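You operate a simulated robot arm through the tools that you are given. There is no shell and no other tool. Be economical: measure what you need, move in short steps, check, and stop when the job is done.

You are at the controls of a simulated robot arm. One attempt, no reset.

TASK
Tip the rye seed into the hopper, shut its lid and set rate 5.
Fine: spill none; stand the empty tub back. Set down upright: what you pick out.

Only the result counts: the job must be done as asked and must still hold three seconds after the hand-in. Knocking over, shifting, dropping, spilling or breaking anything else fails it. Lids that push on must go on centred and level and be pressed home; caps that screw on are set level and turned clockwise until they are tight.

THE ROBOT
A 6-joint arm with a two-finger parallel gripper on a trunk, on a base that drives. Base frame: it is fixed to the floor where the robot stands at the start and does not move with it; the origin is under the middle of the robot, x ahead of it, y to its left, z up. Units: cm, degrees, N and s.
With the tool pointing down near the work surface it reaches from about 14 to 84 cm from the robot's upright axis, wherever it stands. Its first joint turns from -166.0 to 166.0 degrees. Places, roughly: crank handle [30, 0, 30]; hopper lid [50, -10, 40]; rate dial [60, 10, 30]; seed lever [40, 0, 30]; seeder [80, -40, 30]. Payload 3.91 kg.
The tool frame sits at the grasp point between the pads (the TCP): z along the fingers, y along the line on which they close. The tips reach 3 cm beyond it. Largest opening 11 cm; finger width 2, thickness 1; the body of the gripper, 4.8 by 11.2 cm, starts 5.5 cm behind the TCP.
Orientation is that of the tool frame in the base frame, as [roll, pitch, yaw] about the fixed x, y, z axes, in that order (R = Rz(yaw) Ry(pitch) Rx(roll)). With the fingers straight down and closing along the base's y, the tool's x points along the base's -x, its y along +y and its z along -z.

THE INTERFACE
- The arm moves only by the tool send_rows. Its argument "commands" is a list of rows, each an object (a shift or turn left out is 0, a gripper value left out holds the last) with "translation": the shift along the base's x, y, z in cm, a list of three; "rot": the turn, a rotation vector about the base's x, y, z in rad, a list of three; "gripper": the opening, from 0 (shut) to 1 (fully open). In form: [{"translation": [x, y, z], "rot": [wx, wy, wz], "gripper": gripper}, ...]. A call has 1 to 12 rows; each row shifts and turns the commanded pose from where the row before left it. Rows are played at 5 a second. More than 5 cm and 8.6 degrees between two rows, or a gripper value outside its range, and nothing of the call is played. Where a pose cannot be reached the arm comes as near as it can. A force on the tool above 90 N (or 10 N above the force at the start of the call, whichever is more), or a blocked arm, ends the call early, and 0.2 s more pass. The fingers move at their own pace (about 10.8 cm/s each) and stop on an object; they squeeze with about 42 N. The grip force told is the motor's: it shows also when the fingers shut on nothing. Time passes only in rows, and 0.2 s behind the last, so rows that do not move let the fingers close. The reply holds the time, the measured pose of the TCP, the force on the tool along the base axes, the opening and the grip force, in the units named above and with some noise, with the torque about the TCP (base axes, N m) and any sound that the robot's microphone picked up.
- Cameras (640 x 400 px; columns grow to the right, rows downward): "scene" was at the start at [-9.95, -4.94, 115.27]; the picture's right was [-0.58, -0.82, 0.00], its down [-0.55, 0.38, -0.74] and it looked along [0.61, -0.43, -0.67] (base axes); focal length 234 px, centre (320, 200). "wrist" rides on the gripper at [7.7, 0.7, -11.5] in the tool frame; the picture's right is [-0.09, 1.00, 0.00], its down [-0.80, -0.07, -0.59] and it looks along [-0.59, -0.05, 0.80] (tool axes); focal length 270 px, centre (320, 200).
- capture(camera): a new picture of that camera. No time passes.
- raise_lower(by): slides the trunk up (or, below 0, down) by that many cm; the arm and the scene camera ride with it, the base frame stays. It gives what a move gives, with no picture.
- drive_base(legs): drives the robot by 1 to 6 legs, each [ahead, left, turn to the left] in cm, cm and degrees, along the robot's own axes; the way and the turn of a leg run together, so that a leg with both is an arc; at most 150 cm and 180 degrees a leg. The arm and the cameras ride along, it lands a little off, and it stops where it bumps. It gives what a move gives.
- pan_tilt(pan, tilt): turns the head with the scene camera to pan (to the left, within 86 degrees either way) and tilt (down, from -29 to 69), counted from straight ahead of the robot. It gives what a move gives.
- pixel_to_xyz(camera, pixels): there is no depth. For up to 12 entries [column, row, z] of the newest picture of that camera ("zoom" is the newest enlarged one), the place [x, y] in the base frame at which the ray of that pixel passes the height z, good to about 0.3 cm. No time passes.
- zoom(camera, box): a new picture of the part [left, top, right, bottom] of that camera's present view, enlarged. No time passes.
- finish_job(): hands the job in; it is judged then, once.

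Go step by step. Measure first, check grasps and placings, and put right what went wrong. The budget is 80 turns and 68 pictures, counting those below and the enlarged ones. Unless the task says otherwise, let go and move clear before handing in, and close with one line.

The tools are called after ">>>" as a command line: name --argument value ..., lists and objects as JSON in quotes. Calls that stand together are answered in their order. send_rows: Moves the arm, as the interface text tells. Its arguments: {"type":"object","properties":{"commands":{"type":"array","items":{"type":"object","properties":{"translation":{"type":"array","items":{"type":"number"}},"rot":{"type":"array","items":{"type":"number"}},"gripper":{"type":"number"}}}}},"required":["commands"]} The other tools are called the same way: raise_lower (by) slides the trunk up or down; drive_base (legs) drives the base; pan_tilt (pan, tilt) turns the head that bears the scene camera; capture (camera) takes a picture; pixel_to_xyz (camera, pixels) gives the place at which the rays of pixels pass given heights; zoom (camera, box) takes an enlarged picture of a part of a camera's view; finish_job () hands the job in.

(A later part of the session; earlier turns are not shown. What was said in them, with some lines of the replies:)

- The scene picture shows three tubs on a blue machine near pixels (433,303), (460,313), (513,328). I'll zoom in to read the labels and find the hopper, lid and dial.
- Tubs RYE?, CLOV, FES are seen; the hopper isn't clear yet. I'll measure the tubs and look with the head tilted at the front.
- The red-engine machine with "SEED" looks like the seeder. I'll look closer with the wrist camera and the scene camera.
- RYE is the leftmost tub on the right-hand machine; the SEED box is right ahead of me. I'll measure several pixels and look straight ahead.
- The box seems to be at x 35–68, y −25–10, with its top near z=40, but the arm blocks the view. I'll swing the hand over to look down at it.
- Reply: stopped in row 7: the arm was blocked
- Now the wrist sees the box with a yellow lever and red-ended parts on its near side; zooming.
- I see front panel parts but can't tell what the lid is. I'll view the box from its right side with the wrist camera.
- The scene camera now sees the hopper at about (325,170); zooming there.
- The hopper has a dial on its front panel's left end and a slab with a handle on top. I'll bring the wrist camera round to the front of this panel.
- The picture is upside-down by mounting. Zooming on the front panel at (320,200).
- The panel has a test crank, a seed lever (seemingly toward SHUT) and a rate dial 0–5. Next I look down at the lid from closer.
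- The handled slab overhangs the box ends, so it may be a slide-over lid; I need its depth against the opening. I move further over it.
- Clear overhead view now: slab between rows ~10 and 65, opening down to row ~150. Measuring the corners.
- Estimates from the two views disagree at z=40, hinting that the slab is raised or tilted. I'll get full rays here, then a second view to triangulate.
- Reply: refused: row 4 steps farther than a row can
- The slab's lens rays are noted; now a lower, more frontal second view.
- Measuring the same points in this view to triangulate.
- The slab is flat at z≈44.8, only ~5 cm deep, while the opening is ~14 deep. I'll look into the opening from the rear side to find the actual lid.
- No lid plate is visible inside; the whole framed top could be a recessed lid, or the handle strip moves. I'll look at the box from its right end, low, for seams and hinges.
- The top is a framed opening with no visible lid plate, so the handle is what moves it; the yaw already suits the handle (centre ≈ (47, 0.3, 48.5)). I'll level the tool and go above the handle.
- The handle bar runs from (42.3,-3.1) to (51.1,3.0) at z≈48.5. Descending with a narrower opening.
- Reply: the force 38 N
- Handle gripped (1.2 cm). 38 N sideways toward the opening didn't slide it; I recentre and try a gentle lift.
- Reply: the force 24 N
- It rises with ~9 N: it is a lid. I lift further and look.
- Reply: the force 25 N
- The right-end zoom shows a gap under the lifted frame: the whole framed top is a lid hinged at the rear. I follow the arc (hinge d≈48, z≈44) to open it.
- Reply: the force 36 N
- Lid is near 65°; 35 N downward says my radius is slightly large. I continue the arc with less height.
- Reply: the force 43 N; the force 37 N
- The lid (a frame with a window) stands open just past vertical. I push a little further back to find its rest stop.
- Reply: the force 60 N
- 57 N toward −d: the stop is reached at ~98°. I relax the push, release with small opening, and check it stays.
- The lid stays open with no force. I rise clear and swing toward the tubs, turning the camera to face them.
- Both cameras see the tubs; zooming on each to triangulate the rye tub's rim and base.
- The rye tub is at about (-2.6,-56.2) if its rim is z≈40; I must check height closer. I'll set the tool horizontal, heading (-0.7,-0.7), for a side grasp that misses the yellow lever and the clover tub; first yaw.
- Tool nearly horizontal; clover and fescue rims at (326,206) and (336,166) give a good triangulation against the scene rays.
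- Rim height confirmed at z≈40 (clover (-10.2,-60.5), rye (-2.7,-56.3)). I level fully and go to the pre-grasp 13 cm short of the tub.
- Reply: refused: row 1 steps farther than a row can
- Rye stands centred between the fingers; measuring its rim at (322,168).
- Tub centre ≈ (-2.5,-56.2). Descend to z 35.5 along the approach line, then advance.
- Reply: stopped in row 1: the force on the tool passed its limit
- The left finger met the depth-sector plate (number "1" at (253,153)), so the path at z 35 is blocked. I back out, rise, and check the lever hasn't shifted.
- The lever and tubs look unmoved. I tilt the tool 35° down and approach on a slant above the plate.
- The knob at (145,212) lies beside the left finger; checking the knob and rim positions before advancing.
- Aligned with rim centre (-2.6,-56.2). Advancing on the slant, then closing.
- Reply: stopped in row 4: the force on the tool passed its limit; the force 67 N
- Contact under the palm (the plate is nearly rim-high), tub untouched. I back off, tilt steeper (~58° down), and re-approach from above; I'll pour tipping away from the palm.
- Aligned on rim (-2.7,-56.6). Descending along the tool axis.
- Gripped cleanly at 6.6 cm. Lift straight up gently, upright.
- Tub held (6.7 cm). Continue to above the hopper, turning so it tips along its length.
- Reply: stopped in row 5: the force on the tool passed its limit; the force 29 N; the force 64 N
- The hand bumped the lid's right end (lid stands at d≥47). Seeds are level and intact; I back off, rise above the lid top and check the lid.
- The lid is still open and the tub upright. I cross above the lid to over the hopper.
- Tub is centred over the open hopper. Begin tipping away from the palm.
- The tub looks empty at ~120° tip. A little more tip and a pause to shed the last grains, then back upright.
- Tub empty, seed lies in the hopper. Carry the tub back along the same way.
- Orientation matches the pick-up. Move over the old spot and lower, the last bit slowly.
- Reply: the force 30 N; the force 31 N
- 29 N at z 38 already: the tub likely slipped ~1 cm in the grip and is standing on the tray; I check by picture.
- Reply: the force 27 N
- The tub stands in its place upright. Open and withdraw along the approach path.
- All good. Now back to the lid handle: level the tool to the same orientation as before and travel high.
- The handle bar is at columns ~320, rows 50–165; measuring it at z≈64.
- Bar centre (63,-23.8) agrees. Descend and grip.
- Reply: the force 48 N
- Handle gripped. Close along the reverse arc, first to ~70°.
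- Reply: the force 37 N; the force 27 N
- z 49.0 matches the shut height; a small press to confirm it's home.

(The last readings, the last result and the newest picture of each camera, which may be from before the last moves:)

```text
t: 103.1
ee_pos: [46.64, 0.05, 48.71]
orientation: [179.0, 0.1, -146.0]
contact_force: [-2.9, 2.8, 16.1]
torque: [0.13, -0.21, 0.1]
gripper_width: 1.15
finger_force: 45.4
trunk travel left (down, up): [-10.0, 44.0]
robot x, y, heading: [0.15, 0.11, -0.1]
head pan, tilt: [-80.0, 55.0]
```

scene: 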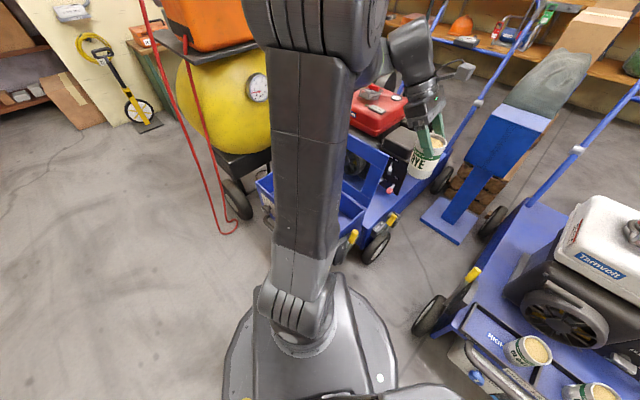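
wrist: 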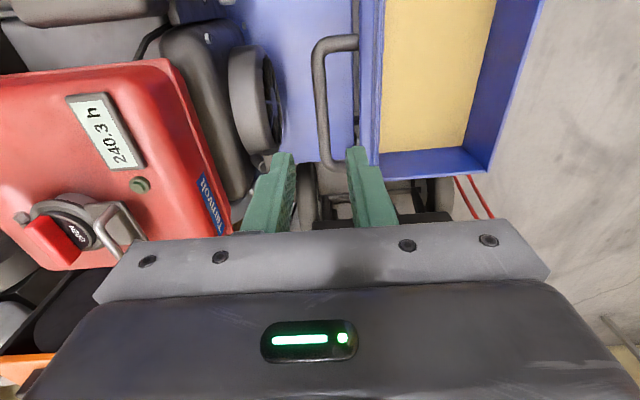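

Lid is shut (16 N at its stop). Release, rise and swing to the front of the panel facing it horizontally to see the dial.

>>> send_rows --commands '[{"gripper": 0.3}, {"gripper": 0.5}, {}, {"translation": [0, 0, 3]}, {"translation": [0, 0, 4.5]}, {"translation": [0, 0, 4.5]}, {"translation": [0, 1.5, 4], "rot": [0, 0, 0.143]}, {"translation": [0.2, 4, 0], "rot": [0, 0, 0.143]}, {"translation": [0.2, 4, 0], "rot": [0, 0, 0.143]}, {"translation": [0.2, 4, 0], "rot": [0, 0, 0.143]}, {"translation": [0.3, 4, 0], "rot": [0, 0, 0.143]}, {"translation": [0.3, 4, 0], "rot": [0, 0, 0.143]}]'

>>> send_rows --commands '[{"rot": [0, 0, 0.143]}, {"rot": [0, 0, 0.143]}, {"rot": [0, 0, 0.143]}, {"rot": [0, 0, 0.143]}, {"rot": [0, 0, 0.146]}, {"rot": [-0.118, -0.0806, 0]}, {"rot": [-0.118, -0.0806, 0]}, {"rot": [-0.118, -0.0806, 0]}, {"rot": [-0.118, -0.0806, 0]}, {"rot": [-0.118, -0.0806, 0]}, {"rot": [-0.118, -0.0806, 0]}]'

>>> send_rows --commands '[{"rot": [-0.118, -0.0806, 0]}, {"rot": [-0.118, -0.0806, 0]}, {"rot": [-0.118, -0.0806, 0]}, {"rot": [-0.118, -0.0806, 0]}, {"rot": [-0.114, -0.078, 0]}, {"translation": [0, 0, -4]}, {"translation": [0, 0, -4]}, {"translation": [0, 0, -4]}, {"translation": [0, 0, -4]}, {"translation": [0, 0, -3]}]'

>>> capture --camera "wrist"

```text
t: 105.7
ee_pos: [47.68, 21.55, 64.45]
orientation: [179.1, 0.0, -96.7]
contact_force: [-0.2, -0.6, -0.8]
torque: [0.04, 0.03, 0.04]
gripper_width: 5.51
finger_force: 0.0
trunk travel left (down, up): [-10.0, 44.0]
robot x, y, heading: [-0.23, -0.37, 0.0]
head pan, tilt: [-80.0, 55.0]
```

```text
t: 108.1
ee_pos: [47.82, 21.54, 64.5]
orientation: [179.2, -49.3, -55.8]
contact_force: [0.0, 0.0, 0.8]
torque: [0.04, 0.04, 0.02]
gripper_width: 5.49
finger_force: 0.0
trunk travel left (down, up): [-10.0, 44.0]
robot x, y, heading: [0.26, 0.07, 0.0]
head pan, tilt: [-80.0, 55.0]
```

```text
t: 110.3
ee_pos: [47.82, 21.71, 45.77]
orientation: [-156.9, -89.8, -79.6]
contact_force: [-0.4, -0.2, -0.9]
torque: [-0.03, -0.04, -0.03]
gripper_width: 5.52
finger_force: 0.0
trunk travel left (down, up): [-10.0, 44.0]
robot x, y, heading: [-0.23, -0.21, 0.0]
head pan, tilt: [-80.0, 55.0]
```

```text
5 pictures are left
```

wrist: 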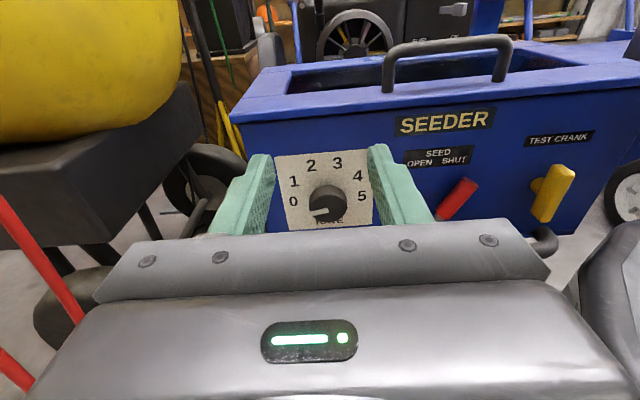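

Excellent view: lid shut, dial knob at (328,203) pointing at 0, "5" at (362,196). Measuring rays for the knob.

>>> pixel_to_xyz --camera "wrist" --pixels '[[328, 200, 32], [328, 200, 34], [328, 200, 36], [328, 200, 38], [276, 157, 40], [276, 157, 38], [369, 150, 40], [240, 124, 44], [324, 155, 40], [324, 228, 33]]'

>>> zoom --camera "wrist" --box '[260, 140, 400, 240]'

```text
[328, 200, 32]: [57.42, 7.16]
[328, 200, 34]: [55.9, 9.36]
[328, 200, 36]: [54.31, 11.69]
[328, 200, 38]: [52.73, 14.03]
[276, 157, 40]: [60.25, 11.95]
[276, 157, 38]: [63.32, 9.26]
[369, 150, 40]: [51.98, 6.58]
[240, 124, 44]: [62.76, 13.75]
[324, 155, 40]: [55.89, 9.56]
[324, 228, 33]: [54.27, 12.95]
```

```text
4.00 times, centred on (330, 190) of wrist
```

zoom: 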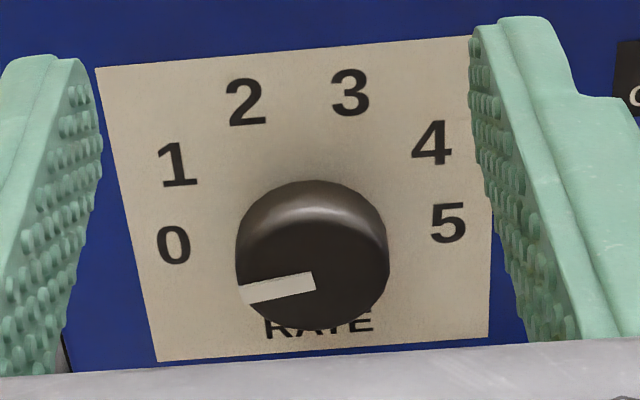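

Knob axis ≈ (w 51.6, z 34.3), diameter ~4 cm; 0→5 is ~210° clockwise. I pre-roll the hand −36°, lower to the knob's height and advance.

>>> send_rows --commands '[{"translation": [0, 0, -2.5], "rot": [-0.07, 0.105, 0]}, {"translation": [0, 0, -2.5], "rot": [-0.07, 0.105, 0]}, {"translation": [0, 0, -2.5], "rot": [-0.07, 0.105, 0]}, {"translation": [0, 0, -2.5], "rot": [-0.07, 0.105, 0]}, {"translation": [-0.1, 0, -1.5], "rot": [-0.07, 0.105, 0]}, {"translation": [1.6, -2.3, 0]}, {"translation": [1.6, -2.3, 0]}]'

>>> capture --camera "wrist"

```text
t: 111.9
ee_pos: [50.93, 16.94, 34.3]
orientation: [90.1, -53.9, 33.4]
contact_force: [0.2, 0.3, -0.4]
torque: [0.02, 0.01, -0.01]
gripper_width: 5.5
finger_force: 0.1
trunk travel left (down, up): [-10.0, 44.0]
robot x, y, heading: [0.27, 0.59, 0.1]
head pan, tilt: [-80.0, 55.0]
```

```text
3 pictures are left
```

wrist: 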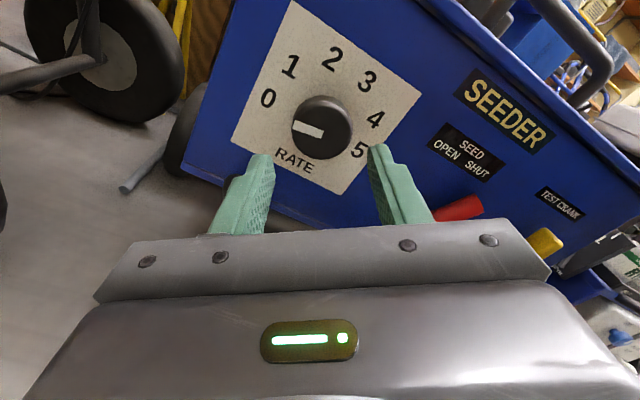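

Knob (323,127) is centred between the fingers. Advance and grip.

>>> send_rows --commands '[{"translation": [1.2, -1.75, 0]}, {"translation": [1.1, -1.6, 0]}, {"translation": [0.7, -1.05, 0]}, {"gripper": 0.35}, {"gripper": 0.25}, {"gripper": 0.1}, {}]'

```text
t: 113.5
ee_pos: [53.82, 12.2, 34.3]
orientation: [89.7, -53.9, 33.4]
contact_force: [-31.6, -13.8, 16.3]
torque: [-1.24, -0.97, -0.27]
gripper_width: 4.34
finger_force: 44.9
trunk travel left (down, up): [-10.0, 44.0]
robot x, y, heading: [-0.41, -0.15, 0.0]
head pan, tilt: [-80.0, 55.0]
```

Gripped (4.3 cm), slightly off-centre by the force; recentre and turn clockwise.

>>> send_rows --commands '[{"translation": [-0.28, -0.18, 0.16]}, {"rot": [0.0773, -0.1168, 0]}, {"rot": [0.0773, -0.1168, 0]}, {"rot": [0.0773, -0.1168, 0]}, {"rot": [0.0773, -0.1168, 0]}, {"rot": [0.0773, -0.1168, 0]}, {"rot": [0.0773, -0.1168, 0]}, {"rot": [0.0773, -0.1168, 0]}, {"rot": [0.0773, -0.1168, 0]}, {"rot": [0.0773, -0.1168, 0]}, {}]'

```text
t: 115.9
ee_pos: [53.76, 12.6, 34.42]
orientation: [-90.0, -53.5, -146.1]
contact_force: [45.6, 22.1, 17.5]
torque: [-0.6, -0.33, 1.0]
gripper_width: 4.3
finger_force: 44.7
trunk travel left (down, up): [-10.0, 44.0]
robot x, y, heading: [0.41, -0.19, 0.2]
head pan, tilt: [-80.0, 55.0]
```

Turned 72°. The forces say the knob axis is ~0.6 cm higher. Release, correct the height, roll back and regrip for stroke two.

>>> send_rows --commands '[{"translation": [0, 0, 0.3]}, {"translation": [0, 0, 0.3], "gripper": 0.53}, {}, {"rot": [-0.0773, 0.1168, 0]}, {"rot": [-0.0773, 0.1168, 0]}, {"rot": [-0.0773, 0.1168, 0]}, {"rot": [-0.0773, 0.1168, 0]}, {"rot": [-0.0773, 0.1168, 0]}, {"rot": [-0.0773, 0.1168, 0]}, {"rot": [-0.0773, 0.1168, 0]}, {"rot": [-0.0773, 0.1168, 0]}, {"rot": [-0.0773, 0.1168, 0]}]'

>>> send_rows --commands '[{"gripper": 0.35}, {"gripper": 0.25}, {"gripper": 0.1}, {}]'

```text
t: 118.5
ee_pos: [53.55, 12.42, 34.88]
orientation: [90.0, -53.7, 33.4]
contact_force: [0.1, -0.3, 0.6]
torque: [-0.01, 0.02, -0.03]
gripper_width: 5.86
finger_force: 0.0
trunk travel left (down, up): [-10.0, 44.0]
robot x, y, heading: [0.14, -0.17, -0.2]
head pan, tilt: [-80.0, 55.0]
```

```text
t: 119.5
ee_pos: [53.81, 12.5, 34.43]
orientation: [90.5, -53.9, 33.3]
contact_force: [45.5, 15.4, -30.9]
torque: [0.73, 0.46, 0.56]
gripper_width: 4.33
finger_force: 44.8
trunk travel left (down, up): [-10.0, 44.0]
robot x, y, heading: [0.12, -0.0, -0.1]
head pan, tilt: [-80.0, 55.0]
```

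Now overshot; solving the three readings gives the axis at z≈34.7. Adjust and turn the second stroke.

>>> send_rows --commands '[{"translation": [0.25, 0.17, -0.17]}, {"rot": [0.0773, -0.1168, 0]}, {"rot": [0.0773, -0.1168, 0]}, {"rot": [0.0773, -0.1168, 0]}, {"rot": [0.0773, -0.1168, 0]}, {"rot": [0.0773, -0.1168, 0]}, {"rot": [0.0773, -0.1168, 0]}, {"rot": [0.0773, -0.1168, 0]}, {"rot": [0.0773, -0.1168, 0]}, {"rot": [0.0773, -0.1168, 0]}, {}]'

>>> send_rows --commands '[{"gripper": 0.53}, {}, {"rot": [-0.0773, 0.1168, 0]}, {"rot": [-0.0773, 0.1168, 0]}, {"rot": [-0.0773, 0.1168, 0]}, {"rot": [-0.0773, 0.1168, 0]}, {"rot": [-0.0773, 0.1168, 0]}, {"rot": [-0.0773, 0.1168, 0]}, {"rot": [-0.0773, 0.1168, 0]}, {"rot": [-0.0773, 0.1168, 0]}, {"rot": [-0.0773, 0.1168, 0]}]'

>>> zoom --camera "wrist" --box '[200, 60, 440, 230]'

```text
t: 121.9
ee_pos: [53.86, 12.51, 34.49]
orientation: [-90.3, -54.0, -146.4]
contact_force: [-24.1, 10.0, -22.5]
torque: [0.87, 0.6, -0.16]
gripper_width: 4.33
finger_force: 45.1
trunk travel left (down, up): [-10.0, 44.0]
robot x, y, heading: [0.13, 0.08, -0.1]
head pan, tilt: [-80.0, 55.0]
```

```text
t: 124.3
ee_pos: [53.84, 12.58, 34.79]
orientation: [90.0, -53.7, 33.5]
contact_force: [-0.4, 0.4, -0.3]
torque: [0.01, 0.01, 0.0]
gripper_width: 5.83
finger_force: 0.0
trunk travel left (down, up): [-10.0, 44.0]
robot x, y, heading: [0.08, -0.05, 0.1]
head pan, tilt: [-80.0, 55.0]
```

```text
2.35 times, centred on (320, 145) of wrist
```

zoom: 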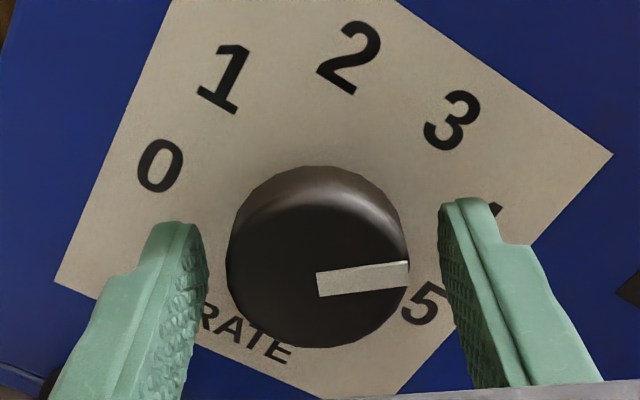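

The pointer now sits just short of 4 (about 3.85; steps are ~40°). One more stroke of ~47° should reach 5.

>>> send_rows --commands '[{"gripper": 0.35}, {"gripper": 0.25}, {"gripper": 0.1}, {}, {"rot": [0.0756, -0.1143, 0]}, {"rot": [0.0756, -0.1143, 0]}, {"rot": [0.0756, -0.1143, 0]}, {"rot": [0.0756, -0.1143, 0]}, {"rot": [0.0756, -0.1143, 0]}, {"rot": [0.0756, -0.1143, 0]}, {}, {}]'

>>> send_rows --commands '[{"gripper": 0.53}, {}, {"translation": [-1.1, 1.65, 0]}, {"translation": [-1.1, 1.65, 0]}, {"translation": [-1.7, 2.5, 0], "rot": [-0.02, 0.04, 0]}]'

>>> zoom --camera "wrist" --box '[200, 60, 440, 230]'

```text
t: 126.9
ee_pos: [53.76, 12.6, 34.62]
orientation: [-90.3, -79.0, -146.3]
contact_force: [-3.3, 7.2, -1.0]
torque: [0.4, 0.29, 0.06]
gripper_width: 4.35
finger_force: 45.0
trunk travel left (down, up): [-10.0, 44.0]
robot x, y, heading: [-0.04, 0.03, -0.1]
head pan, tilt: [-80.0, 55.0]
```

```text
t: 128.1
ee_pos: [49.91, 18.38, 34.72]
orientation: [-92.7, -81.6, -143.7]
contact_force: [-0.9, -0.4, -1.1]
torque: [0.02, -0.01, 0.03]
gripper_width: 5.83
finger_force: 0.1
trunk travel left (down, up): [-10.0, 44.0]
robot x, y, heading: [-0.36, 0.07, 0.0]
head pan, tilt: [-80.0, 55.0]
```

```text
2.35 times, centred on (320, 145) of wrist
5 turns are left
```

zoom: 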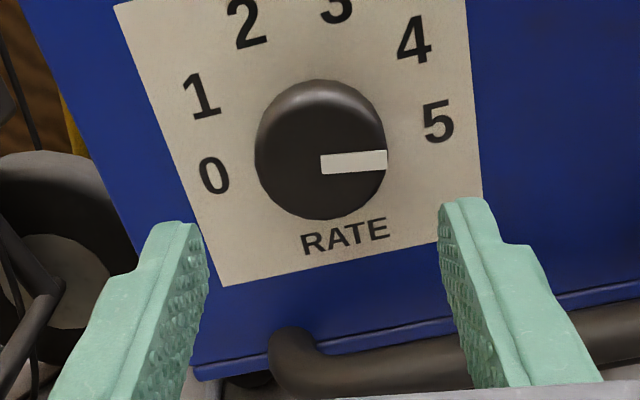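

The pointer lies ~7° below horizontal on the right, mirroring its starting position at 0, so the rate is at 5. I back the hand clear.

>>> send_rows --commands '[{"translation": [-2, 3, 0]}, {"translation": [-2.2, 3.3, 0]}, {"translation": [-2, 3, 2]}, {"translation": [0, 0, 4]}]'

```text
t: 129.1
ee_pos: [43.7, 27.74, 40.45]
orientation: [-92.6, -81.6, -144.1]
contact_force: [-0.9, -0.2, -0.2]
torque: [-0.06, -0.02, 0.0]
gripper_width: 5.83
finger_force: 0.1
trunk travel left (down, up): [-10.0, 44.0]
robot x, y, heading: [-0.23, 0.08, -0.1]
head pan, tilt: [-80.0, 55.0]
4 turns are left
```

The hand is clear with no contact force, the lid is shut, the tub is back in its place and the dial is at 5. I'm handing in.

>>> finish_job

```text
The job is handed in.
```

The rye seed is in the hopper and no spill showed in the pictures I took; the lid is shut, the dial reads about 5 by eye, and the empty tub stands upright in its old place. On the way the hand bumped the depth plate on the tub machine and the open hopper lid; I saw nothing shift, though I took no close check of that plate after its second bump.
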